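You operate a simulated robot arm through the tools that you are given. There is no shell and no other tool. Be economical: measure what you need, move in short steps, check, and stop when the job is done.

Carry out the task below with a simulated two-armed robot. There is one attempt and no reset: what you move stays moved.

JOB
Count the steel pucks on the top of the workbench, then put as many of the valve caps from the top of the workbench on the reflector there. Open the bottom trolley drawer, take the tin marked "bulbs" from the right end of the blue trolley and put it in the inside of the bottom trolley drawer, then shut the drawer. Put the teal pad on the right end of the blue trolley away on the top of the side shelf. Fetch the round mirror and stand it on the right end of the store counter. Open the top workbench drawer, take the black brake shoe and put it in the inside of the top workbench drawer and shut the drawer again. Shut the middle workbench drawer. Take the lid off the green jar and lay it down on the top of the workbench. Set the left shutter to ORDER. Set the right shutter to ORDER. Pull the middle trolley drawer open. Do these in any order. Set down upright: teal pad, round mirror.

Only the result counts: the job must be done as asked and must still hold three seconds after the hand-in. Knocking over, shifting, dropping, spilling or breaking anything else fails it. Lids that push on must go on centred and level and be pressed home; caps that screw on are set level and turned clockwise until they are tight.

ROBOT AND FRAMES
Two 7-joint arms with two-finger grippers on one trunk, on a base that drives. Base frame: it is fixed to the floor where the robot stands at the start and does not move with it; the origin is under the middle of the robot, x ahead of it, y to its left, z up; the surface under the hand at the start is at about z = 0.84. Units: m, rad, N and s.
The left shoulder is at the start at [0.07, 0.139, 1.205], the right one opposite. With the tool pointing down near the work surface each hand reaches from about 0.36 to 0.76 m from the robot's upright axis, wherever it stands, measured 20 degrees to its own side. Places, roughly: black brake shoe (5x10x3 cm) [0.8, -0.9, 0.9]; bottom trolley drawer [-1.7, -0.5, 0.4]; green jar [1, -1.5, 0.75]; inside of the bottom trolley drawer [-1.7, -0.5, 0.3]; inside of the top workbench drawer [0.7, -1.3, 0.7]; left shutter [-1.6, -2.7, 0.8]; middle trolley drawer [-1.7, -0.5, 0.6]; middle workbench drawer [0.3, -1.3, 0.6]; reflector (9x7x1 cm) [0.8, 0.3, 0.8]; right end of the store counter (38x20 cm) [-2.62, -2.78, 0.9]; right shutter [-2.9, -2.7, 0.8]; round mirror (5x10x21 cm) [-3.4, -0.6, 0.8]; steel puck [0.75, 0.75, 0.75]; teal pad (5x4x4 cm) [-3.3, -0.2, 0.8]; tin [-3.25, -0.25, 0.75]; top of the side shelf [-1.8, 0.1, 0.6]; top workbench drawer [0.6, -1.3, 0.7]; valve cap (3x3x2 cm) [0.7, -0.5, 0.9]. Payload 3.43 kg a hand.
Tool frame (each hand has its own): the origin (TCP) lies between the finger pads and is the grasp point; the fingertips stand 0.03 m ahead of it; z points along the fingers, y is the line along which they close. The gripper opens to 0.104 m. The gripper's body begins 0.057 m behind the TCP.
Orientation is told as [roll, pitch, yaw] about the base's x, y, z axes, in that order, counted from this pose: with the fingers straight down and closing along the base's y, the tool's x points along the base's -x, its y along +y and its z along -z.

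CONTROLS
- The arms move only by the tool apply_moves. It takes "left_targets", "right_targets" or both (then of equal length, played together; a hand with none holds still); each is a list of rows, each an object (a shift or turn left out is 0, a gripper value left out holds the last) with "claw": the gripper command, from -1 (shut) to 1 (fully open), values between in proportion; "travel": the shift along the tool's x, y, z in m, a list of three; "turn": the turn, a rotation vector about the tool's x, y, z in rad, a list of three. In form: [{"claw": claw, "travel": [dx, dy, dz], "turn": [ax, ay, az]}, ...]. A call has 1 to 10 rows; each row shifts and turns the commanded pose from where the row before left it, along the tool's axes as they then stand. Each row takes 0.2 s and may step no farther than 0.05 m and 0.15 rad from the row before; otherwise, or with a gripper value out of range, the whole call is refused. A pose out of reach is approached as far as the arm can. The call stops where the force on the tool passes 40 N (or 10 N more than at its start, if that is more) or the arm is blocked; 0.2 s more then pass. The fingers move at their own pace (about 0.045 m/s each) and stop on an object; they squeeze with about 36 N. The grip force told is the motor's: it shows also when the fingers shut on nothing. Time passes only in rows, and 0.2 s behind the last, so rows that do not move let the fingers close. The reply holds the time, the measured pose of the TCP, the force on the tool along the base axes, the opening and the grip force, in the units named above and with some noise, with the torque about the TCP (base axes, N m) and any sound that the robot's microphone picked up.
- Cameras (640 x 400 px; columns grow to the right, rows downward): "scene" is now at [0.1289, -0.0189, 1.4175]; the picture's right is [-0.21, -0.98, 0.00], its down [-0.70, 0.15, -0.70] and it looks along [0.68, -0.15, -0.71] (base axes); focal length 265 px, centre (320, 200). "left" rides on the left gripper at [0.067, -0.018, -0.09] in its tool frame; the picture's right is [0.25, 0.97, 0.00], its down [-0.73, 0.19, -0.66] and it looks along [-0.64, 0.17, 0.75] (tool axes); focal length 218 px, centre (320, 200). "right" rides on the right gripper at [0.067, 0.018, -0.09] in its tool frame; the picture's right is [-0.25, 0.97, 0.00], its down [-0.73, -0.19, -0.66] and it looks along [-0.64, -0.17, 0.75] (tool axes); focal length 218 px, centre (320, 200).
- capture(camera): a new picture of that camera. No time passes.
- raise_lower(by): slides the trunk up (or, below 0, down) by that many m; the arms and the scene camera ride with it, the base frame stays. It gives what a move gives, with no picture.
- drive_base(legs): drives the robot by 1 to 6 legs, each [ahead, left, turn to the left] in m, m and rad, along the robot's own axes; the way and the turn of a leg run together, so that a leg with both is an arc; at most 1.5 m and 3.142 rad a leg. The arms and the cameras ride along, it lands a little off, and it stops where it bumps. It gives what a move gives.
- aim_head(pan, tilt): turns the head with the scene camera to pan (to the left, within 1.501 rad either way) and tilt (down, from -0.506 to 1.204), counted from straight ahead of the robot. It gives what a move gives.
- probe_pixels(camera, pixels): for up to 12 pixels [column, row] of the newest picture of that camera ("zoom" is the newest enlarged one), the place [x, y, z] in the base frame of the surface seen there, good to about 0.003 m. No time passes.
- enlarge(camera, box): a new picture of the part [left, top, right, bottom] of that camera's present view, enlarged. No time passes.
- job_done(): hands the job in; it is judged then, once.

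Go step by step. Measure first, check grasps and placings, and put right what went wrong. The budget is 357 turns and 306 pictures, counting those below and the enlarged ones. Unless the task says otherwise, let go and move clear before handing in.

The tools are called after "Call:" by a JSON object that holds its "api" and its "payload". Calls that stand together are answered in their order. apply_moves: Moves the arms, as the interface text tells. Its arguments: {"type":"object","properties":{"left_targets":{"type":"array"},"right_targets":{"type":"array"}},"required":[]} The other tools are called the same way: raise_lower (by) slides the trunk up or down; drive_base (legs) drives the base; aim_head (pan, tilt) turns the head that bears the scene camera; capture (camera) takes a picture; probe_pixels (camera, pixels) gives the place of the surface under pixels of a picture; enlarge (camera, box) takes an enlarged picture of a part of a camera's view; job_done () hands the job in.

At the start:

```text
t: 0.0
left_ee_pos: [0.568, 0.1358, 1.1286]
left_tcp_rot: [-0.002, 0.0, 0.0]
left_force: [0.5, -0.1, -0.5]
left_torque: [0.0, 0.0, 0.01]
left_opening: 0.104
left_finger_force: 0.1
right_ee_pos: [0.4245, -0.288, 1.1121]
right_tcp_rot: [0.0, 0.0, 0.0]
right_force: [0.4, -0.5, -1.5]
right_torque: [0.0, -0.02, 0.04]
right_opening: 0.1042
right_finger_force: 0.1
trunk travel left (down, up): [-0.7, 0.24]
robot x, y, heading: [0.0061, -0.0026, -0.003]
head pan, tilt: [-0.213, 0.796]
```

scene: 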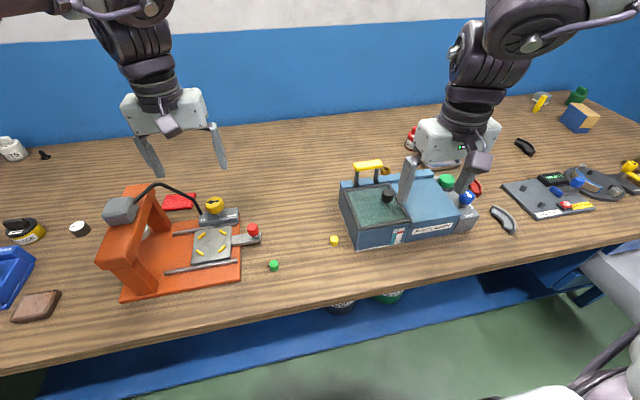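
right: 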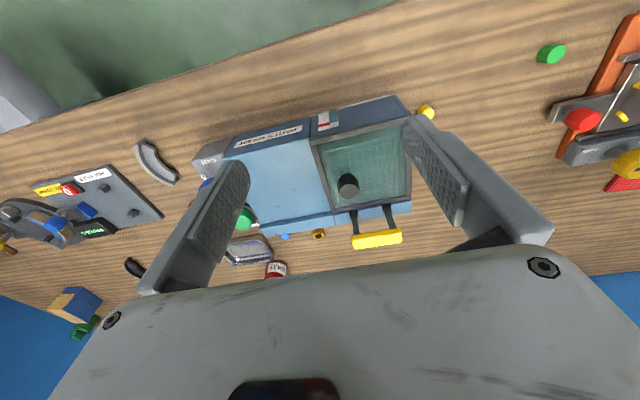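
left: 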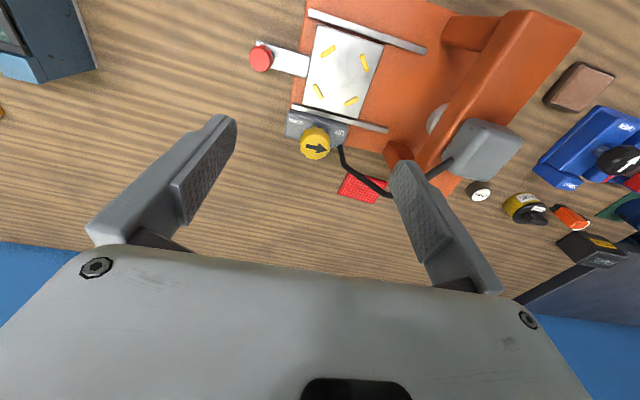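

The start pictures show the workbench with a press, a blue machine, and many small parts. I'll look around with the head to find the pucks, caps and reflector.

Call:
{"api": "aim_head", "payload": {"pan": 0.7, "tilt": 0.7}}

Call:
{"api": "capture", "payload": {"camera": "scene"}}

Call:
{"api": "aim_head", "payload": {"pan": -0.9, "tilt": 0.7}}

Call:
{"api": "capture", "payload": {"camera": "scene"}}

```text
t: 1.2
left_ee_pos: [0.5698, 0.1362, 1.1288]
left_tcp_rot: [0.0, 0.001, 0.001]
left_force: [-0.7, 0.1, 0.6]
left_torque: [0.0, 0.01, -0.02]
left_opening: 0.1038
left_finger_force: 0.1
right_ee_pos: [0.4255, -0.2871, 1.1139]
right_tcp_rot: [0.0, -0.001, 0.001]
right_force: [-0.7, -1.5, -0.2]
right_torque: [0.01, 0.02, 0.02]
right_opening: 0.104
right_finger_force: 0.1
trunk travel left (down, up): [-0.7, 0.24]
robot x, y, heading: [-0.002, 0.0, 0.0]
head pan, tilt: [0.7, 0.7]
```

```text
302 pictures are left
```

scene: 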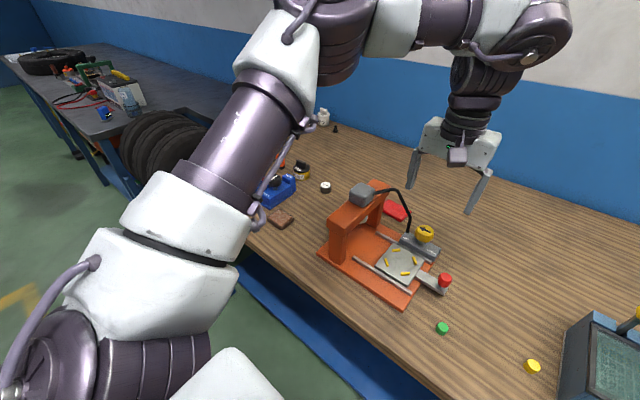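

```text
t: 2.9
left_ee_pos: [0.5676, 0.136, 1.1279]
left_tcp_rot: [0.001, 0.001, 0.0]
left_force: [-0.1, 0.4, 0.1]
left_torque: [0.03, 0.02, 0.0]
left_opening: 0.1037
left_finger_force: 0.1
right_ee_pos: [0.4245, -0.2877, 1.1129]
right_tcp_rot: [-0.001, 0.0, -0.002]
right_force: [0.5, -0.3, 0.5]
right_torque: [-0.01, 0.01, 0.01]
right_opening: 0.1039
right_finger_force: 0.2
trunk travel left (down, up): [-0.7, 0.24]
robot x, y, heading: [-0.005, 0.0005, 0.003]
head pan, tilt: [-0.901, 0.7]
```

```text
301 pictures are left
```

scene: 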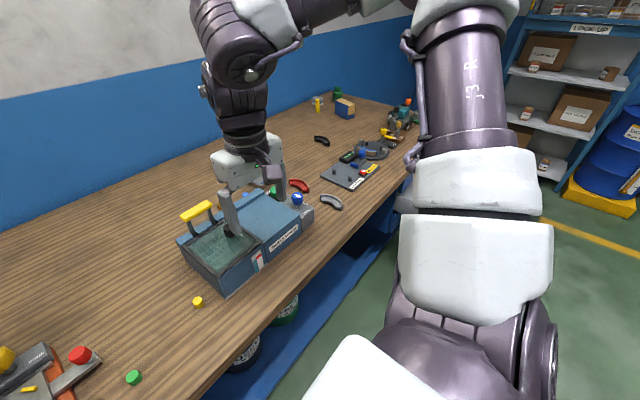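

The left part of the bench is blocked by my arm in (200,180). I'll drive left along the bench and look straight at it.

Call:
{"api": "drive_base", "payload": {"legs": [[-0.1, 0.65, 0]]}}

Call:
{"api": "aim_head", "payload": {"pan": 0.0, "tilt": 0.7}}

Call:
{"api": "capture", "payload": {"camera": "scene"}}

Call:
{"api": "enlarge", "payload": {"camera": "scene", "box": [120, 80, 440, 280]}}

```text
t: 6.5
left_ee_pos: [0.4706, 0.7799, 1.1289]
left_tcp_rot: [-0.002, -0.001, -0.005]
left_force: [-0.4, -0.3, -0.1]
left_torque: [0.0, -0.03, 0.01]
left_opening: 0.104
left_finger_force: 0.1
right_ee_pos: [0.3263, 0.3561, 1.1128]
right_tcp_rot: [0.001, 0.002, -0.004]
right_force: [0.1, -0.6, 0.0]
right_torque: [0.03, -0.01, -0.02]
right_opening: 0.1041
right_finger_force: 0.0
trunk travel left (down, up): [-0.7, 0.24]
robot x, y, heading: [-0.0964, 0.6476, -0.003]
head pan, tilt: [-0.901, 0.7]
```

```text
t: 7.7
left_ee_pos: [0.4709, 0.7803, 1.1288]
left_tcp_rot: [0.0, 0.0, -0.004]
left_force: [0.0, 0.4, -0.6]
left_torque: [0.0, 0.03, 0.04]
left_opening: 0.1042
left_finger_force: 0.0
right_ee_pos: [0.325, 0.3563, 1.1132]
right_tcp_rot: [0.0, 0.0, -0.003]
right_force: [0.2, -0.1, 1.1]
right_torque: [0.0, 0.02, 0.04]
right_opening: 0.1039
right_finger_force: 0.1
trunk travel left (down, up): [-0.7, 0.24]
robot x, y, heading: [-0.1016, 0.6443, -0.002]
head pan, tilt: [0.0, 0.7]
```

```text
300 pictures are left
```

scene: 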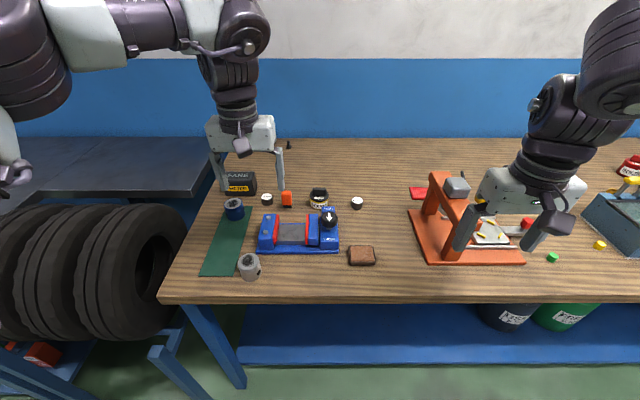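

```text
2.00 times, centred on (280, 180) of scene
```

zoom: 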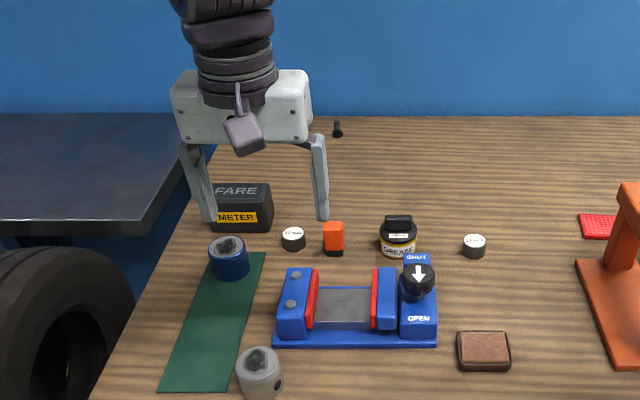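

Two puck-like disks are visible in the zoom at (292,238) and (474,245). I'll enlarge these and take the hand views to find more behind the arms.

Call:
{"api": "enlarge", "payload": {"camera": "scene", "box": [220, 160, 380, 260]}}

Call:
{"api": "capture", "payload": {"camera": "left"}}

Call:
{"api": "capture", "payload": {"camera": "right"}}

Call:
{"api": "enlarge", "payload": {"camera": "scene", "box": [400, 120, 640, 270]}}

Call:
{"api": "probe_pixels", "payload": {"camera": "scene", "pixels": [[266, 198], [357, 203], [418, 193], [553, 257], [600, 244], [250, 300], [400, 301], [290, 146]]}}

```text
4.00 times, centred on (300, 210) of scene
```

zoom: 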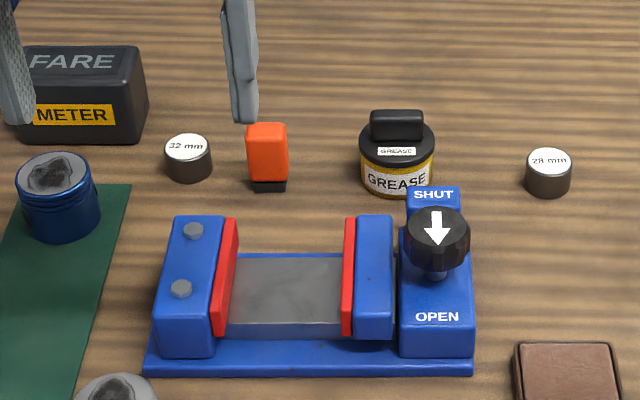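

```text
297 pictures are left
```

left: 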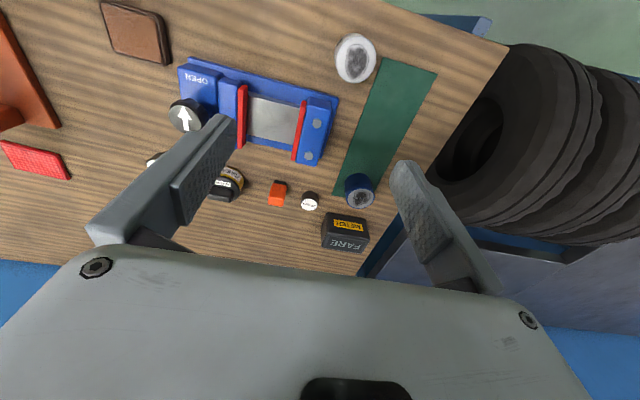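

```text
296 pictures are left
```

right: 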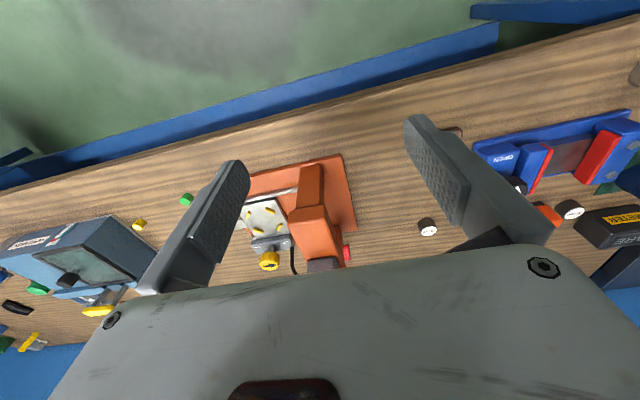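

```text
2.67 times, centred on (520, 195) of scene
```

zoom: 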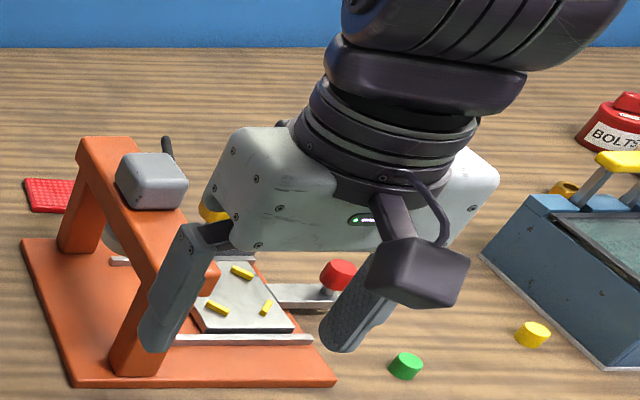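

```text
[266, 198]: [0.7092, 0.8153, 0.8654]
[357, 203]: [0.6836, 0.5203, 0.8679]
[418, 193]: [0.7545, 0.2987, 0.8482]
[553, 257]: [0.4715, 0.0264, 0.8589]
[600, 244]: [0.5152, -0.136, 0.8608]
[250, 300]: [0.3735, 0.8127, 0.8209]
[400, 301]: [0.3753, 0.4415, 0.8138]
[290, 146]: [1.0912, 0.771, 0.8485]
```

So far two pucks (28 mm, 32 mm) and two caps (green, yellow). The red pad at scene (418,193) is the reflector at [0.75,0.30]. Next I'll survey the right half of the bench.

Call:
{"api": "drive_base", "payload": {"legs": [[0, -1.35, 0]]}}

Call:
{"api": "capture", "payload": {"camera": "scene"}}

Call:
{"api": "enlarge", "payload": {"camera": "scene", "box": [0, 90, 320, 290]}}

Call:
{"api": "enlarge", "payload": {"camera": "scene", "box": [260, 90, 580, 290]}}

```text
t: 14.4
left_ee_pos: [0.4728, -0.5395, 1.1292]
left_tcp_rot: [0.0, 0.0, 0.009]
left_force: [0.3, 0.4, 0.2]
left_torque: [-0.02, 0.01, 0.01]
left_opening: 0.104
left_finger_force: 0.0
right_ee_pos: [0.3342, -0.9662, 1.112]
right_tcp_rot: [0.0, 0.0, 0.011]
right_force: [-0.7, 0.0, 0.1]
right_torque: [0.02, 0.0, 0.01]
right_opening: 0.1041
right_finger_force: 0.1
trunk travel left (down, up): [-0.7, 0.24]
robot x, y, heading: [-0.0921, -0.6827, 0.011]
head pan, tilt: [0.0, 0.7]
```

```text
294 pictures are left
```

scene: 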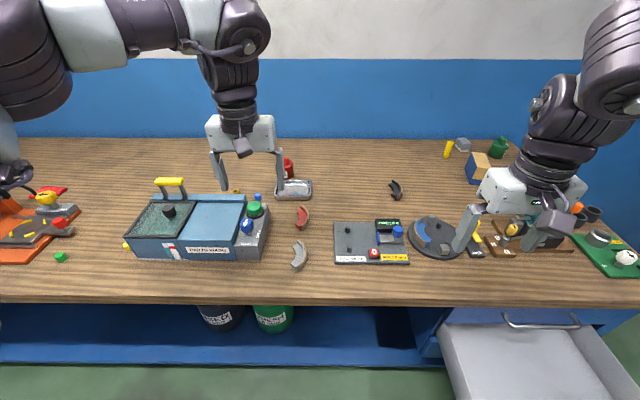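

```text
2.00 times, centred on (160, 190) of scene
```

zoom: 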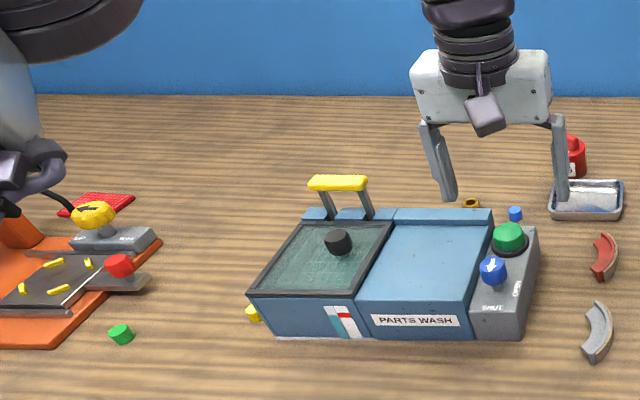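

```text
2.00 times, centred on (420, 190) of scene
```

zoom: 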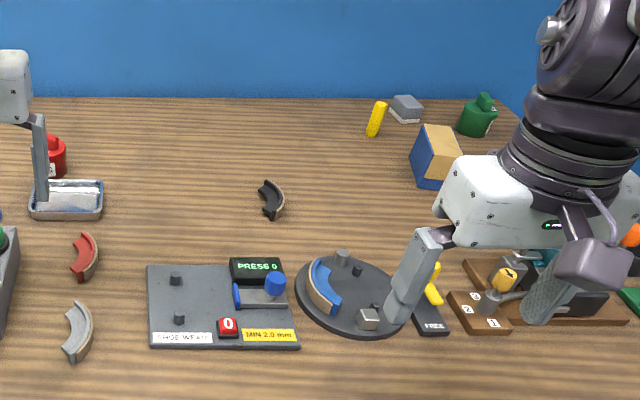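

I see the black brake shoe at scene (396,190), a blue cap at (258,197), the green jar near (498,147), and an opened drawer at (540,360). I'll go farther right to see the end of the bench.

Call:
{"api": "probe_pixels", "payload": {"camera": "scene", "pixels": [[258, 196], [236, 191], [396, 192], [498, 148], [470, 385], [545, 322], [600, 375], [60, 257]]}}

Call:
{"api": "drive_base", "payload": {"legs": [[-0.25, -0.7, 0]]}}

Call:
{"api": "capture", "payload": {"camera": "scene"}}

Call:
{"api": "enlarge", "payload": {"camera": "scene", "box": [180, 80, 500, 280]}}

Call:
{"api": "capture", "payload": {"camera": "right"}}

```text
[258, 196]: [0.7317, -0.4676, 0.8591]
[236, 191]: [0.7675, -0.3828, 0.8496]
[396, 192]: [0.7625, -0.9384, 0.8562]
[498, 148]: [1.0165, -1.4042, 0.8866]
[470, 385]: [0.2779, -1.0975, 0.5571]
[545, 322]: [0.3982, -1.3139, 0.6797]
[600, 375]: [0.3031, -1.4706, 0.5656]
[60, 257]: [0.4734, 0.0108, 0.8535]
```

```text
t: 18.4
left_ee_pos: [0.2339, -1.2358, 1.1286]
left_tcp_rot: [0.0, 0.0, 0.02]
left_force: [0.2, -0.5, -0.3]
left_torque: [-0.03, -0.01, -0.03]
left_opening: 0.1037
left_finger_force: 0.0
right_ee_pos: [0.096, -1.6633, 1.1133]
right_tcp_rot: [0.001, 0.0, 0.019]
right_force: [0.1, 0.3, 0.4]
right_torque: [-0.03, -0.03, 0.0]
right_opening: 0.104
right_finger_force: 0.1
trunk travel left (down, up): [-0.7, 0.24]
robot x, y, heading: [-0.3346, -1.384, 0.023]
head pan, tilt: [0.0, 0.7]
```

```text
291 pictures are left
```

scene: 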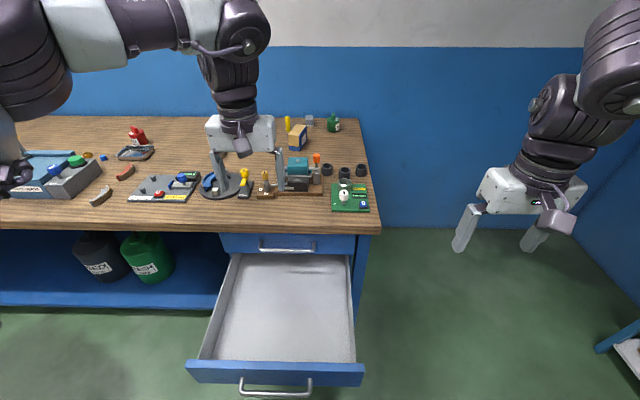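

```text
2.00 times, centred on (340, 180) of scene
```

zoom: 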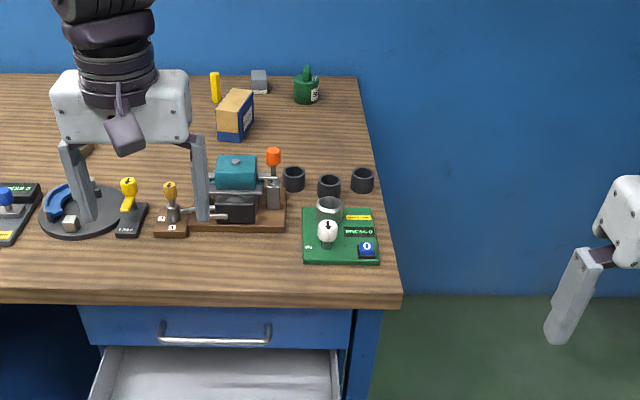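

```text
289 pictures are left
```

right: 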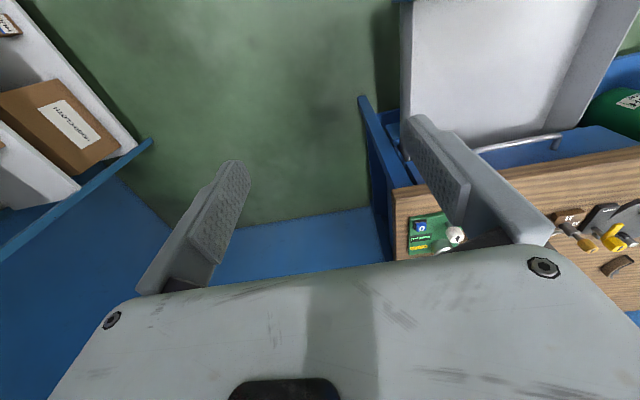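

The right end has the green jar (zoom 307,88), three dark cups (295–362,180), and a green instrument. I'll enlarge to rule out other pucks or caps.

Call:
{"api": "enlarge", "payload": {"camera": "scene", "box": [250, 110, 410, 210]}}

Call:
{"api": "enlarge", "payload": {"camera": "scene", "box": [40, 110, 200, 210]}}

Call:
{"api": "capture", "payload": {"camera": "left"}}

Call:
{"api": "probe_pixels", "payload": {"camera": "scene", "pixels": [[276, 380], [276, 394], [288, 250], [230, 365], [350, 368], [333, 119], [330, 128], [240, 245], [340, 245]]}}

```text
4.00 times, centred on (330, 160) of scene
```

zoom: 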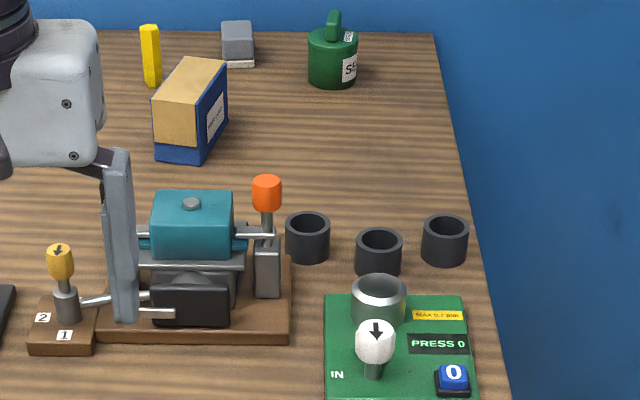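

```text
4.00 times, centred on (120, 160) of scene
```

zoom: 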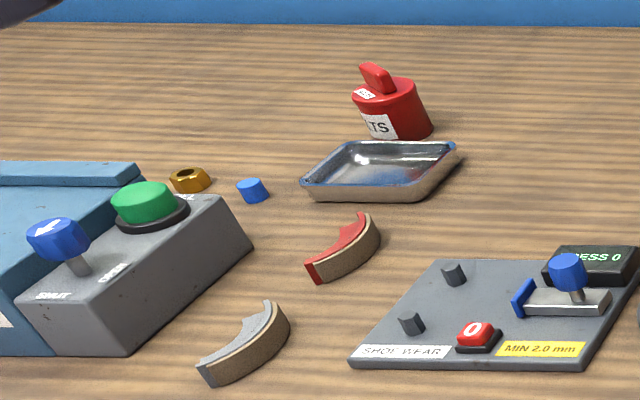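

```text
286 pictures are left
```

left: 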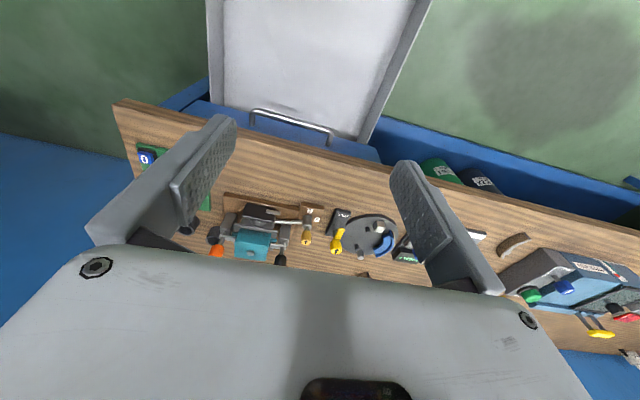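

```text
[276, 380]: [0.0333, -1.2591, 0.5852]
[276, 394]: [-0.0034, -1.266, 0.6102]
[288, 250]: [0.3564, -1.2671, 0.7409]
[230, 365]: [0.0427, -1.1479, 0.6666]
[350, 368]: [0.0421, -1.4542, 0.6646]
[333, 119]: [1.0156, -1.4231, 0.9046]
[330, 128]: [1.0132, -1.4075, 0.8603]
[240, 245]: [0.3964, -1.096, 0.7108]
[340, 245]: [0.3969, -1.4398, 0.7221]
```

I count two pucks so far, and three caps (green, yellow, blue). First I'll shut the middle drawer (panel at x≈0.04, z≈0.56–0.67) by pushing. I'll back off, pull the left hand in and turn the right hand to point forward.

Call:
{"api": "drive_base", "payload": {"legs": [[-0.45, 0.3, -0.022]]}}

Call:
{"api": "apply_moves", "payload": {"left_targets": [{"travel": [0.05, 0, 0]}, {"travel": [0.05, 0, 0]}, {"travel": [0.05, 0, 0]}, {"travel": [0.04, 0, 0]}, {}, {}, {}, {}, {}, {}], "right_targets": [{"turn": [0, -0.15, 0], "claw": -1}, {"turn": [0, -0.15, 0]}, {"turn": [0, -0.15, 0]}, {"turn": [0, -0.15, 0]}, {"turn": [0, -0.15, 0]}, {"turn": [0, -0.15, 0]}, {"turn": [0, -0.15, 0]}, {"turn": [0, -0.15, 0]}, {"turn": [0, -0.15, 0]}, {"turn": [0, -0.15, 0]}]}}

Call:
{"api": "apply_moves", "payload": {"right_targets": [{"turn": [0, -0.07, 0]}, {"travel": [0, 0, 0.05]}, {"travel": [0, 0, 0.05]}]}}

Call:
{"api": "raise_lower", "payload": {"by": -0.5}}

Call:
{"api": "capture", "payload": {"camera": "scene"}}

```text
t: 21.5
left_ee_pos: [-0.2093, -0.9525, 1.128]
left_tcp_rot: [0.0, 0.002, -0.004]
left_force: [0.8, -0.1, 0.8]
left_torque: [-0.01, 0.0, 0.03]
left_opening: 0.104
left_finger_force: 0.1
right_ee_pos: [-0.3554, -1.3748, 1.1119]
right_tcp_rot: [0.0, 0.001, -0.002]
right_force: [0.3, 0.2, -0.3]
right_torque: [0.0, 0.01, -0.02]
right_opening: 0.104
right_finger_force: 0.0
trunk travel left (down, up): [-0.7, 0.24]
robot x, y, heading: [-0.776, -1.0822, -0.004]
head pan, tilt: [0.0, 0.7]
```

```text
t: 23.7
left_ee_pos: [-0.3348, -0.9485, 1.1303]
left_tcp_rot: [0.001, 0.002, -0.004]
left_force: [0.8, -0.9, -0.7]
left_torque: [-0.04, 0.01, 0.03]
left_opening: 0.104
left_finger_force: 0.1
left hand out of reach, approached as far as the arm can: row 3, 4
right_ee_pos: [-0.283, -1.4342, 1.1454]
right_tcp_rot: [0.023, -1.5, -0.026]
right_force: [0.1, -1.2, 0.4]
right_torque: [0.01, 0.01, -0.02]
right_opening: 0.0
right_finger_force: 34.8
right hand out of reach, approached as far as the arm can: row 5, 6, 7, 8, 9
trunk travel left (down, up): [-0.7, 0.24]
robot x, y, heading: [-0.7802, -1.0847, -0.0]
head pan, tilt: [0.0, 0.7]
```

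```text
t: 24.5
left_ee_pos: [-0.3334, -0.9478, 1.1304]
left_tcp_rot: [0.0, 0.003, -0.004]
left_force: [-0.4, 0.0, -0.6]
left_torque: [-0.02, 0.04, 0.0]
left_opening: 0.1041
left_finger_force: 0.1
right_ee_pos: [-0.1822, -1.4352, 1.144]
right_tcp_rot: [-0.278, -1.568, 0.275]
right_force: [-0.6, -0.6, -0.5]
right_torque: [-0.01, -0.04, 0.01]
right_opening: 0.0
right_finger_force: 34.6
trunk travel left (down, up): [-0.7, 0.24]
robot x, y, heading: [-0.7788, -1.089, -0.0]
head pan, tilt: [0.0, 0.7]
```

```text
refused: -0.5 is not a number from -0.4 to 0.4
```

```text
285 pictures are left
```

scene: 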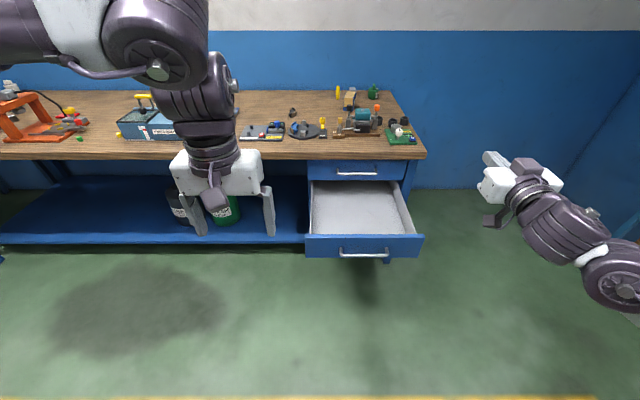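

The right hand now points forward at [-0.18,-1.435]. I'll lower the trunk 0.53 m and shift left a little.

Call:
{"api": "raise_lower", "payload": {"by": -0.4}}

Call:
{"api": "raise_lower", "payload": {"by": -0.13}}

Call:
{"api": "drive_base", "payload": {"legs": [[0.1, 0.05, 0]]}}

Call:
{"api": "capture", "payload": {"camera": "scene"}}

```text
t: 28.3
left_ee_pos: [-0.3366, -0.948, 0.7316]
left_tcp_rot: [-0.001, 0.004, -0.003]
left_force: [-0.4, 1.0, -0.8]
left_torque: [0.03, 0.03, -0.01]
left_opening: 0.1043
left_finger_force: 0.0
right_ee_pos: [-0.1859, -1.4348, 0.7442]
right_tcp_rot: [-0.158, -1.568, 0.15]
right_force: [-0.2, -0.1, -0.1]
right_torque: [-0.02, 0.04, 0.03]
right_opening: 0.0
right_finger_force: 34.7
trunk travel left (down, up): [-0.3, 0.64]
robot x, y, heading: [-0.7811, -1.0895, -0.006]
head pan, tilt: [0.0, 0.7]
```

```text
t: 29.9
left_ee_pos: [-0.336, -0.9475, 0.6019]
left_tcp_rot: [0.001, 0.0, -0.003]
left_force: [-0.5, -0.5, 0.1]
left_torque: [-0.02, -0.02, 0.01]
left_opening: 0.104
left_finger_force: 0.1
right_ee_pos: [-0.1856, -1.4352, 0.6142]
right_tcp_rot: [-0.18, -1.569, 0.175]
right_force: [-0.3, 0.3, -0.3]
right_torque: [0.01, 0.01, 0.03]
right_opening: 0.0
right_finger_force: 34.8
trunk travel left (down, up): [-0.17, 0.77]
robot x, y, heading: [-0.7771, -1.0838, -0.001]
head pan, tilt: [0.0, 0.7]
```

```text
t: 31.1
left_ee_pos: [-0.2358, -0.8974, 0.6017]
left_tcp_rot: [-0.001, 0.002, -0.002]
left_force: [-0.2, -0.6, 0.8]
left_torque: [0.01, 0.02, 0.0]
left_opening: 0.1041
left_finger_force: 0.0
right_ee_pos: [-0.0846, -1.3854, 0.6143]
right_tcp_rot: [-0.208, -1.569, 0.204]
right_force: [0.8, 0.9, 0.9]
right_torque: [0.01, -0.03, -0.03]
right_opening: 0.0001
right_finger_force: 34.9
trunk travel left (down, up): [-0.17, 0.77]
robot x, y, heading: [-0.6798, -1.0384, -0.004]
head pan, tilt: [0.0, 0.7]
```

```text
284 pictures are left
```

scene: 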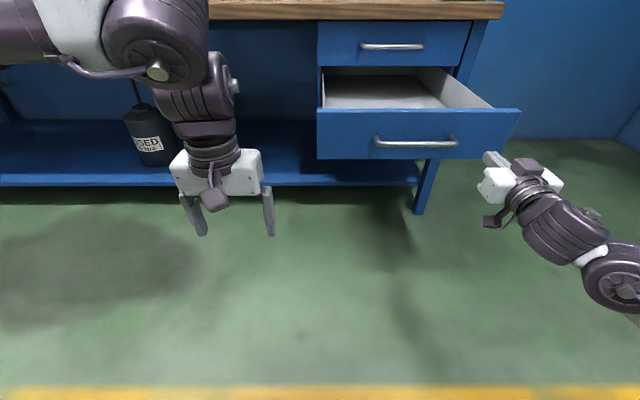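

Fingers are aligned with the right part of the panel near (500,140). I'll drive forward until just short of the panel and push with the arm.

Call:
{"api": "drive_base", "payload": {"legs": [[0.07, 0, 0]]}}

Call:
{"api": "apply_moves", "payload": {"right_targets": [{"travel": [0, 0, 0.04]}, {"travel": [0, 0, 0.04]}, {"travel": [0, 0, 0.04]}, {"travel": [0, 0, 0.04]}, {"travel": [0, 0, 0.04]}]}}

Call:
{"api": "capture", "payload": {"camera": "scene"}}

```text
t: 32.1
left_ee_pos: [-0.1657, -0.8973, 0.6017]
left_tcp_rot: [0.002, 0.002, -0.003]
left_force: [0.0, 0.5, 0.2]
left_torque: [0.0, -0.03, 0.02]
left_opening: 0.1042
left_finger_force: 0.1
right_ee_pos: [-0.0156, -1.3861, 0.614]
right_tcp_rot: [-0.112, -1.569, 0.107]
right_force: [-0.2, -0.6, -1.0]
right_torque: [0.0, 0.02, -0.02]
right_opening: 0.0
right_finger_force: 34.8
trunk travel left (down, up): [-0.17, 0.77]
robot x, y, heading: [-0.6118, -1.0383, 0.003]
head pan, tilt: [0.0, 0.7]
```

```text
t: 33.3
left_ee_pos: [-0.1665, -0.8979, 0.6017]
left_tcp_rot: [0.001, 0.002, -0.003]
left_force: [-0.2, 0.4, 0.1]
left_torque: [0.02, 0.03, -0.04]
left_opening: 0.1043
left_finger_force: 0.0
right_ee_pos: [0.1835, -1.3861, 0.6156]
right_tcp_rot: [-0.637, -1.567, 0.633]
right_force: [-0.3, 0.3, 0.3]
right_torque: [0.02, -0.01, 0.0]
right_opening: 0.0
right_finger_force: 34.3
trunk travel left (down, up): [-0.17, 0.77]
robot x, y, heading: [-0.6113, -1.0391, -0.007]
head pan, tilt: [0.0, 0.7]
```

```text
283 pictures are left
```

scene: 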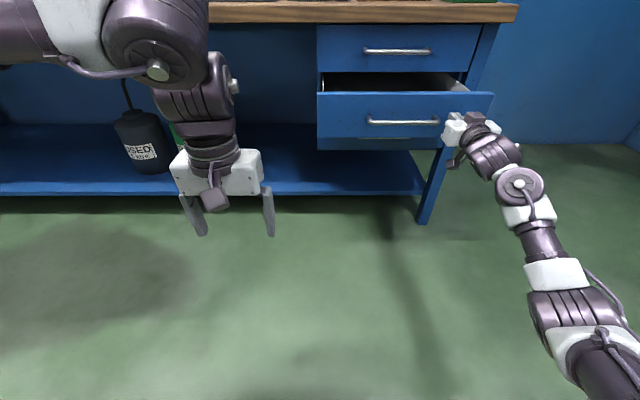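

The drawer is going in; about 0.18 m remains. I'll push the rest by driving forward.

Call:
{"api": "drive_base", "payload": {"legs": [[0.15, 0, 0]]}}

Call:
{"api": "apply_moves", "payload": {"right_targets": [{"travel": [0, 0, 0.02]}, {"travel": [0, 0, 0.02]}, {}]}}

Call:
{"api": "capture", "payload": {"camera": "scene"}}

```text
t: 34.7
left_ee_pos: [-0.0202, -0.8974, 0.6013]
left_tcp_rot: [0.001, 0.002, -0.005]
left_force: [-0.3, 0.8, -0.4]
left_torque: [-0.01, 0.01, -0.02]
left_opening: 0.1038
left_finger_force: 0.1
right_ee_pos: [0.3295, -1.3874, 0.6153]
right_tcp_rot: [-0.157, -1.569, 0.154]
right_force: [0.1, 0.5, -0.2]
right_torque: [-0.01, -0.03, -0.02]
right_opening: 0.0
right_finger_force: 34.4
trunk travel left (down, up): [-0.17, 0.77]
robot x, y, heading: [-0.4631, -1.0362, -0.005]
head pan, tilt: [0.0, 0.7]
```

```text
t: 35.5
left_ee_pos: [-0.0205, -0.8991, 0.6013]
left_tcp_rot: [0.001, 0.003, -0.004]
left_force: [-0.2, 0.0, -0.2]
left_torque: [-0.05, -0.02, 0.01]
left_opening: 0.1039
left_finger_force: 0.1
right_ee_pos: [0.3698, -1.3875, 0.6171]
right_tcp_rot: [-0.093, -1.569, 0.092]
right_force: [-0.5, 0.3, -0.7]
right_torque: [-0.01, -0.02, 0.0]
right_opening: 0.0
right_finger_force: 34.2
trunk travel left (down, up): [-0.17, 0.77]
robot x, y, heading: [-0.4597, -1.0355, 0.002]
head pan, tilt: [0.0, 0.7]
```

```text
282 pictures are left
```

scene: 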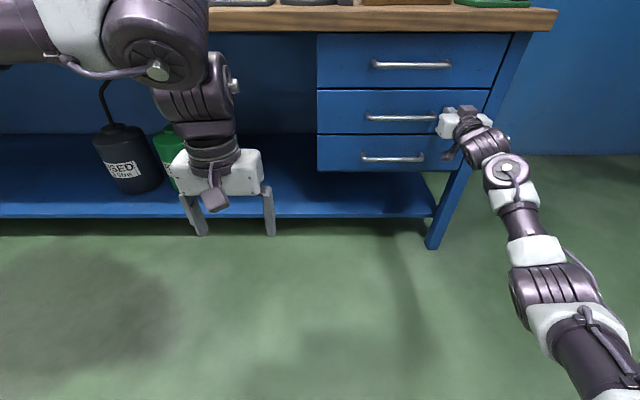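

The panel looks flush at (418,110). I'll press a little more and probe the panel faces to compare.

Call:
{"api": "apply_moves", "payload": {"right_targets": [{"travel": [0, 0, 0.01]}, {"travel": [0, 0, 0.01]}, {}]}}

Call:
{"api": "probe_pixels", "payload": {"camera": "scene", "pixels": [[345, 50], [345, 110], [345, 150], [412, 65], [400, 117], [395, 158], [382, 65], [440, 65]]}}

```text
t: 35.9
left_ee_pos: [-0.0202, -0.8993, 0.6013]
left_tcp_rot: [0.0, 0.002, -0.006]
left_force: [0.4, 0.4, 0.1]
left_torque: [0.0, 0.02, 0.01]
left_opening: 0.1039
left_finger_force: 0.1
right_ee_pos: [0.3764, -1.3879, 0.6164]
right_tcp_rot: [-1.243, -1.569, 1.244]
right_force: [-8.4, 1.7, 1.4]
right_torque: [0.04, -0.14, 0.07]
right_opening: 0.0059
right_finger_force: 34.5
trunk travel left (down, up): [-0.17, 0.77]
robot x, y, heading: [-0.463, -1.0346, -0.0]
head pan, tilt: [0.0, 0.7]
stopped in row 2 (right hand): the force on the tool passed its limit at 50 N (the readings are from after the stop); the commanded pose is now the measured one
```

```text
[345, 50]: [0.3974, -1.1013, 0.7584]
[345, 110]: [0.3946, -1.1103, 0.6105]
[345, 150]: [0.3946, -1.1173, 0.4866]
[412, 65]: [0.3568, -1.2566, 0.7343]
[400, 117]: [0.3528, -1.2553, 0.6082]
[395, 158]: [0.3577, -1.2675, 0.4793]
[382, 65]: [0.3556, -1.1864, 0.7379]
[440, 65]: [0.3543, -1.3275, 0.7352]
```

The middle drawer is shut (50 N stop, panels flush at x≈0.395). Next I'll back off and roll the right hand to grip the top handle at [0.355,-1.257,0.737].

Call:
{"api": "apply_moves", "payload": {"right_targets": [{"travel": [0, 0, -0.05]}, {"travel": [0, 0, -0.05]}, {"travel": [0, 0, -0.05]}]}}

Call:
{"api": "apply_moves", "payload": {"right_targets": [{"turn": [0, 0, 0.15], "claw": 0.2}, {"turn": [0, 0, 0.15]}, {"turn": [0, 0, 0.15]}, {"turn": [0, 0, 0.15]}, {"turn": [0, 0, 0.15]}, {"turn": [0, 0, 0.15]}, {"turn": [0, 0, 0.15]}, {"turn": [0, 0, 0.15]}, {"turn": [0, 0, 0.15]}, {"turn": [0, 0, 0.15]}]}}

Call:
{"api": "apply_moves", "payload": {"right_targets": [{"turn": [0, 0, 0.07]}, {"travel": [0.045, 0, 0]}, {"travel": [0.045, 0, 0]}, {"travel": [0.04, 0, 0]}]}}

Call:
{"api": "raise_lower", "payload": {"by": 0.12}}

Call:
{"api": "capture", "payload": {"camera": "right"}}

Call:
{"api": "capture", "payload": {"camera": "scene"}}

```text
t: 36.7
left_ee_pos: [-0.0195, -0.8991, 0.6018]
left_tcp_rot: [0.0, 0.001, -0.005]
left_force: [0.8, 0.1, 0.5]
left_torque: [-0.01, 0.01, -0.02]
left_opening: 0.1041
left_finger_force: 0.2
right_ee_pos: [0.2283, -1.389, 0.6171]
right_tcp_rot: [-0.429, -1.569, 0.428]
right_force: [-0.9, 0.0, -0.2]
right_torque: [0.03, -0.03, 0.01]
right_opening: 0.0001
right_finger_force: 34.4
trunk travel left (down, up): [-0.17, 0.77]
robot x, y, heading: [-0.4639, -1.0382, -0.006]
head pan, tilt: [0.0, 0.7]
```

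```text
t: 38.9
left_ee_pos: [-0.0189, -0.8987, 0.5999]
left_tcp_rot: [-0.001, 0.002, -0.005]
left_force: [-0.5, -0.2, 0.0]
left_torque: [0.0, -0.01, 0.0]
left_opening: 0.104
left_finger_force: 0.0
right_ee_pos: [0.2287, -1.3889, 0.6144]
right_tcp_rot: [1.567, -0.07, -1.572]
right_force: [-0.2, 1.0, -0.2]
right_torque: [0.01, 0.03, 0.0]
right_opening: 0.0622
right_finger_force: 0.1
trunk travel left (down, up): [-0.17, 0.77]
robot x, y, heading: [-0.4612, -1.0346, -0.004]
head pan, tilt: [0.0, 0.7]
```

```text
t: 39.9
left_ee_pos: [-0.0208, -0.8988, 0.5998]
left_tcp_rot: [-0.001, 0.001, -0.005]
left_force: [-0.3, 0.1, 0.0]
left_torque: [0.02, -0.01, 0.0]
left_opening: 0.1039
left_finger_force: 0.1
right_ee_pos: [0.2293, -1.2574, 0.6148]
right_tcp_rot: [1.567, -0.004, -1.573]
right_force: [-0.2, -0.2, 0.4]
right_torque: [0.01, 0.01, 0.02]
right_opening: 0.0622
right_finger_force: 0.0
trunk travel left (down, up): [-0.17, 0.77]
robot x, y, heading: [-0.4629, -1.033, -0.005]
head pan, tilt: [0.0, 0.7]
```

```text
t: 41.4
left_ee_pos: [-0.0201, -0.899, 0.7216]
left_tcp_rot: [0.001, 0.002, -0.006]
left_force: [0.5, 0.3, -0.1]
left_torque: [-0.02, 0.02, 0.0]
left_opening: 0.104
left_finger_force: 0.0
right_ee_pos: [0.2302, -1.2571, 0.734]
right_tcp_rot: [1.568, -0.004, -1.573]
right_force: [0.5, -0.2, 0.4]
right_torque: [-0.02, -0.02, -0.03]
right_opening: 0.0624
right_finger_force: 0.1
trunk travel left (down, up): [-0.29, 0.65]
robot x, y, heading: [-0.459, -1.0351, -0.001]
head pan, tilt: [0.0, 0.7]
```

```text
281 pictures are left
```

right: 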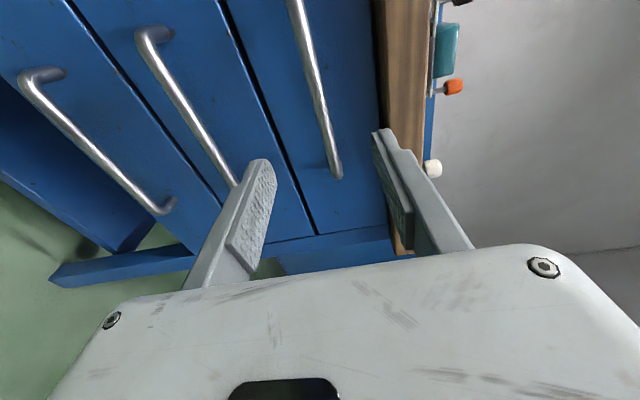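

```text
280 pictures are left
```

scene: 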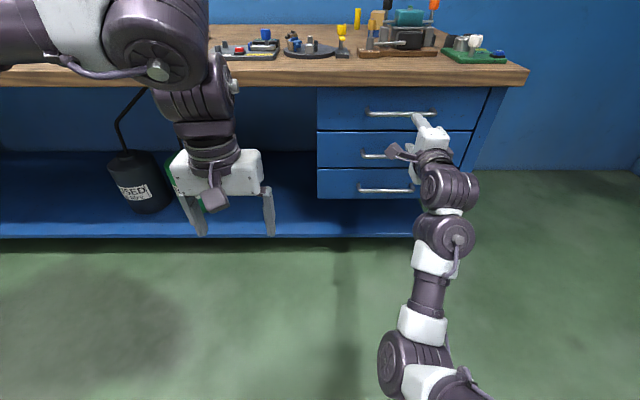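

The handle lies between the open fingers (right image 320,100). I'll advance 0.12 m and close.

Call:
{"api": "apply_moves", "payload": {"right_targets": [{"travel": [0, 0, 0.04]}, {"travel": [0, 0, 0.04]}, {"travel": [0, 0, 0.038]}, {"claw": -1}, {}, {}, {}, {}]}}

Call:
{"api": "apply_moves", "payload": {"right_targets": [{"travel": [0, 0, -0.03]}, {"travel": [0, 0, -0.03]}, {"travel": [0, 0, -0.03]}, {"travel": [0, 0, -0.03]}, {"travel": [0, 0, -0.03]}, {"travel": [0, 0, -0.03]}, {"travel": [0, 0, -0.03]}, {"travel": [0, 0, -0.03]}, {"travel": [0, 0, -0.03]}]}}

Call:
{"api": "capture", "payload": {"camera": "scene"}}

```text
t: 43.2
left_ee_pos: [-0.0183, -0.8978, 0.7204]
left_tcp_rot: [0.001, 0.003, -0.005]
left_force: [0.5, -0.2, 0.2]
left_torque: [0.03, -0.06, 0.01]
left_opening: 0.1041
left_finger_force: 0.1
right_ee_pos: [0.3474, -1.261, 0.7338]
right_tcp_rot: [1.565, -0.001, -1.571]
right_force: [-0.4, 1.1, -5.1]
right_torque: [0.15, 0.12, -0.01]
right_opening: 0.0135
right_finger_force: 45.1
trunk travel left (down, up): [-0.29, 0.65]
robot x, y, heading: [-0.4612, -1.0383, -0.006]
head pan, tilt: [0.0, 0.7]
```

```text
t: 44.3
left_ee_pos: [-0.0206, -0.8975, 0.7206]
left_tcp_rot: [0.0, 0.002, -0.002]
left_force: [0.4, -0.9, -0.3]
left_torque: [0.0, -0.04, 0.01]
left_opening: 0.1043
left_finger_force: 0.1
right_ee_pos: [0.2246, -1.2601, 0.7337]
right_tcp_rot: [1.553, -0.016, -1.568]
right_force: [-0.7, 8.7, -12.1]
right_torque: [0.92, 0.29, 0.31]
right_opening: 0.0136
right_finger_force: 44.9
trunk travel left (down, up): [-0.29, 0.65]
robot x, y, heading: [-0.4616, -1.0363, -0.003]
head pan, tilt: [0.0, 0.7]
stopped in row 5 (right hand): the force on the tool passed its limit at 49 N (the readings are from after the stop); the commanded pose is now the measured one
```

```text
279 pictures are left
```

scene: 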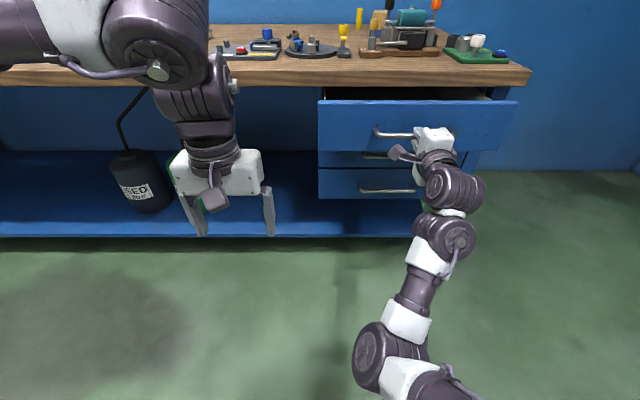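

The drawer is out 0.12 m; the side load stopped it. I'll continue pulling in slower steps.

Call:
{"api": "apply_moves", "payload": {"right_targets": [{"travel": [0, 0, -0.015]}, {"travel": [0, 0, -0.015]}, {"travel": [0, 0, -0.015]}, {"travel": [0, 0, -0.015]}, {"travel": [0, 0, -0.015]}, {"travel": [0, 0, -0.015]}, {"travel": [0, 0, -0.015]}, {"travel": [0, 0, -0.015]}, {"travel": [0, 0, -0.015]}, {"travel": [0, 0, -0.015]}]}}

```text
t: 44.7
left_ee_pos: [-0.0189, -0.8964, 0.7216]
left_tcp_rot: [-0.001, 0.003, 0.001]
left_force: [0.9, 0.2, 1.1]
left_torque: [-0.03, -0.04, 0.04]
left_opening: 0.1044
left_finger_force: 0.1
right_ee_pos: [0.2174, -1.2601, 0.7351]
right_tcp_rot: [1.544, -0.022, -1.562]
right_force: [-0.4, 10.7, -15.2]
right_torque: [1.17, 0.32, 1.02]
right_opening: 0.0137
right_finger_force: 45.2
trunk travel left (down, up): [-0.29, 0.65]
robot x, y, heading: [-0.4637, -1.0348, 0.007]
head pan, tilt: [0.0, 0.7]
stopped in row 1 (right hand): the force on the tool passed its limit at 47 N (the readings are from after the stop); the commanded pose is now the measured one
```

Side forces have built up (y 11 N, z −15 N). I'll let go and regrip to relieve them.

Call:
{"api": "apply_moves", "payload": {"right_targets": [{"claw": -0.5}, {}, {}, {"claw": -1}, {}, {}]}}

Call:
{"api": "apply_moves", "payload": {"right_targets": [{"travel": [0, 0, -0.02]}, {"travel": [0, 0, -0.02]}, {"travel": [0, 0, -0.02]}, {"travel": [0, 0, -0.02]}, {"travel": [0, 0, -0.02]}, {"travel": [0, 0, -0.02]}]}}

Call:
{"api": "capture", "payload": {"camera": "scene"}}

```text
t: 46.1
left_ee_pos: [-0.0197, -0.8955, 0.7216]
left_tcp_rot: [0.002, 0.002, 0.0]
left_force: [0.1, 0.0, -0.7]
left_torque: [0.01, 0.01, 0.02]
left_opening: 0.1039
left_finger_force: 0.0
right_ee_pos: [0.2168, -1.2615, 0.7339]
right_tcp_rot: [1.545, -0.019, -1.565]
right_force: [-0.8, 2.5, -16.4]
right_torque: [0.97, 0.28, -0.03]
right_opening: 0.0138
right_finger_force: 44.9
trunk travel left (down, up): [-0.29, 0.65]
robot x, y, heading: [-0.4651, -1.0353, 0.002]
head pan, tilt: [0.0, 0.7]
```

```text
t: 46.5
left_ee_pos: [-0.0207, -0.8939, 0.7208]
left_tcp_rot: [0.0, 0.002, 0.002]
left_force: [-0.3, 0.4, 0.2]
left_torque: [-0.01, -0.04, 0.01]
left_opening: 0.1038
left_finger_force: 0.1
right_ee_pos: [0.2071, -1.2626, 0.735]
right_tcp_rot: [1.534, -0.026, -1.563]
right_force: [-1.1, 8.2, -18.1]
right_torque: [1.13, 0.42, 0.35]
right_opening: 0.0139
right_finger_force: 45.2
trunk travel left (down, up): [-0.29, 0.65]
robot x, y, heading: [-0.4569, -1.0378, 0.006]
head pan, tilt: [0.0, 0.7]
stopped in row 1 (right hand): the force on the tool passed its limit at 45 N (the readings are from after the stop); the commanded pose is now the measured one
```

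```text
278 pictures are left
```

scene: 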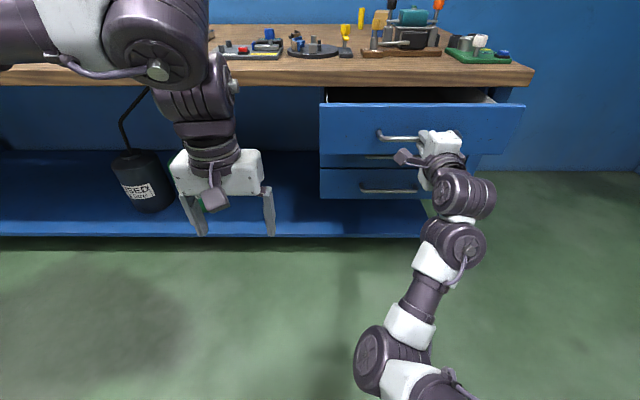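

Vertical load −16 N means the hand is off the bar's height. I'll open, and probe the bar to realign.

Call:
{"api": "apply_moves", "payload": {"right_targets": [{"claw": -0.4}, {}, {}]}}

Call:
{"api": "capture", "payload": {"camera": "right"}}

Call:
{"api": "probe_pixels", "payload": {"camera": "scene", "pixels": [[383, 132], [395, 138], [410, 139]]}}

```text
t: 47.3
left_ee_pos: [-0.0212, -0.894, 0.7214]
left_tcp_rot: [0.002, 0.002, 0.0]
left_force: [-0.5, 0.6, -0.4]
left_torque: [0.0, 0.0, 0.0]
left_opening: 0.1038
left_finger_force: 0.1
right_ee_pos: [0.2052, -1.2638, 0.7393]
right_tcp_rot: [1.548, -0.03, -1.566]
right_force: [0.0, 0.5, -0.1]
right_torque: [0.03, -0.03, 0.02]
right_opening: 0.0311
right_finger_force: 0.0
trunk travel left (down, up): [-0.29, 0.65]
robot x, y, heading: [-0.463, -1.0315, -0.0]
head pan, tilt: [0.0, 0.7]
```

```text
277 pictures are left
```

right: 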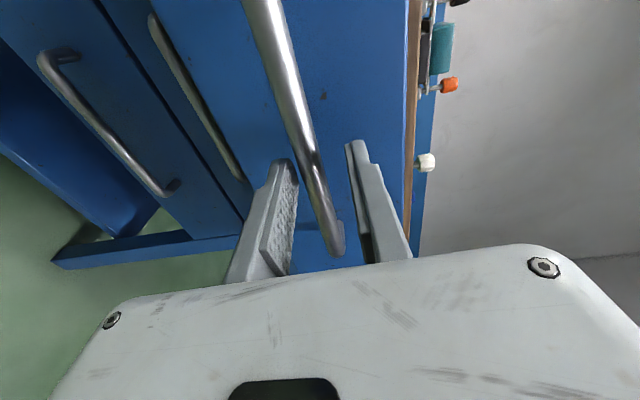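

```text
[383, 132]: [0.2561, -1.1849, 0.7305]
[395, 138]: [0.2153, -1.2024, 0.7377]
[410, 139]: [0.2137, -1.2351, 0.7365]
```

The hand sat ~5 mm too high and points 0.023 rad down. I'll correct both, grip again, and pull.

Call:
{"api": "apply_moves", "payload": {"right_targets": [{"travel": [0, -0.005, 0], "turn": [-0.023, 0, 0]}, {"claw": -1}, {}, {}]}}

Call:
{"api": "apply_moves", "payload": {"right_targets": [{"travel": [0, 0, -0.03]}, {"travel": [0, 0, -0.03]}, {"travel": [0, 0, -0.03]}, {"travel": [0, 0, -0.03]}, {"travel": [0, 0, -0.02]}]}}

```text
t: 48.3
left_ee_pos: [-0.02, -0.8958, 0.7213]
left_tcp_rot: [0.001, 0.001, 0.002]
left_force: [0.2, -0.8, -0.5]
left_torque: [-0.01, 0.03, 0.03]
left_opening: 0.1041
left_finger_force: 0.0
right_ee_pos: [0.2055, -1.2666, 0.7335]
right_tcp_rot: [1.571, -0.029, -1.57]
right_force: [1.2, -4.0, -7.3]
right_torque: [1.05, 0.12, -0.2]
right_opening: 0.0138
right_finger_force: 44.6
trunk travel left (down, up): [-0.29, 0.65]
robot x, y, heading: [-0.4629, -1.0387, 0.003]
head pan, tilt: [0.0, 0.7]
```

```text
t: 49.5
left_ee_pos: [-0.0217, -0.8963, 0.723]
left_tcp_rot: [0.002, 0.001, 0.001]
left_force: [0.0, 0.1, -0.1]
left_torque: [0.0, -0.04, 0.01]
left_opening: 0.104
left_finger_force: 0.1
right_ee_pos: [0.065, -1.2675, 0.7347]
right_tcp_rot: [1.571, -0.019, -1.568]
right_force: [-1.0, -21.5, 4.7]
right_torque: [0.92, -0.14, 0.2]
right_opening: 0.0136
right_finger_force: 45.2
trunk travel left (down, up): [-0.29, 0.65]
robot x, y, heading: [-0.4633, -1.0375, 0.007]
head pan, tilt: [0.0, 0.7]
```

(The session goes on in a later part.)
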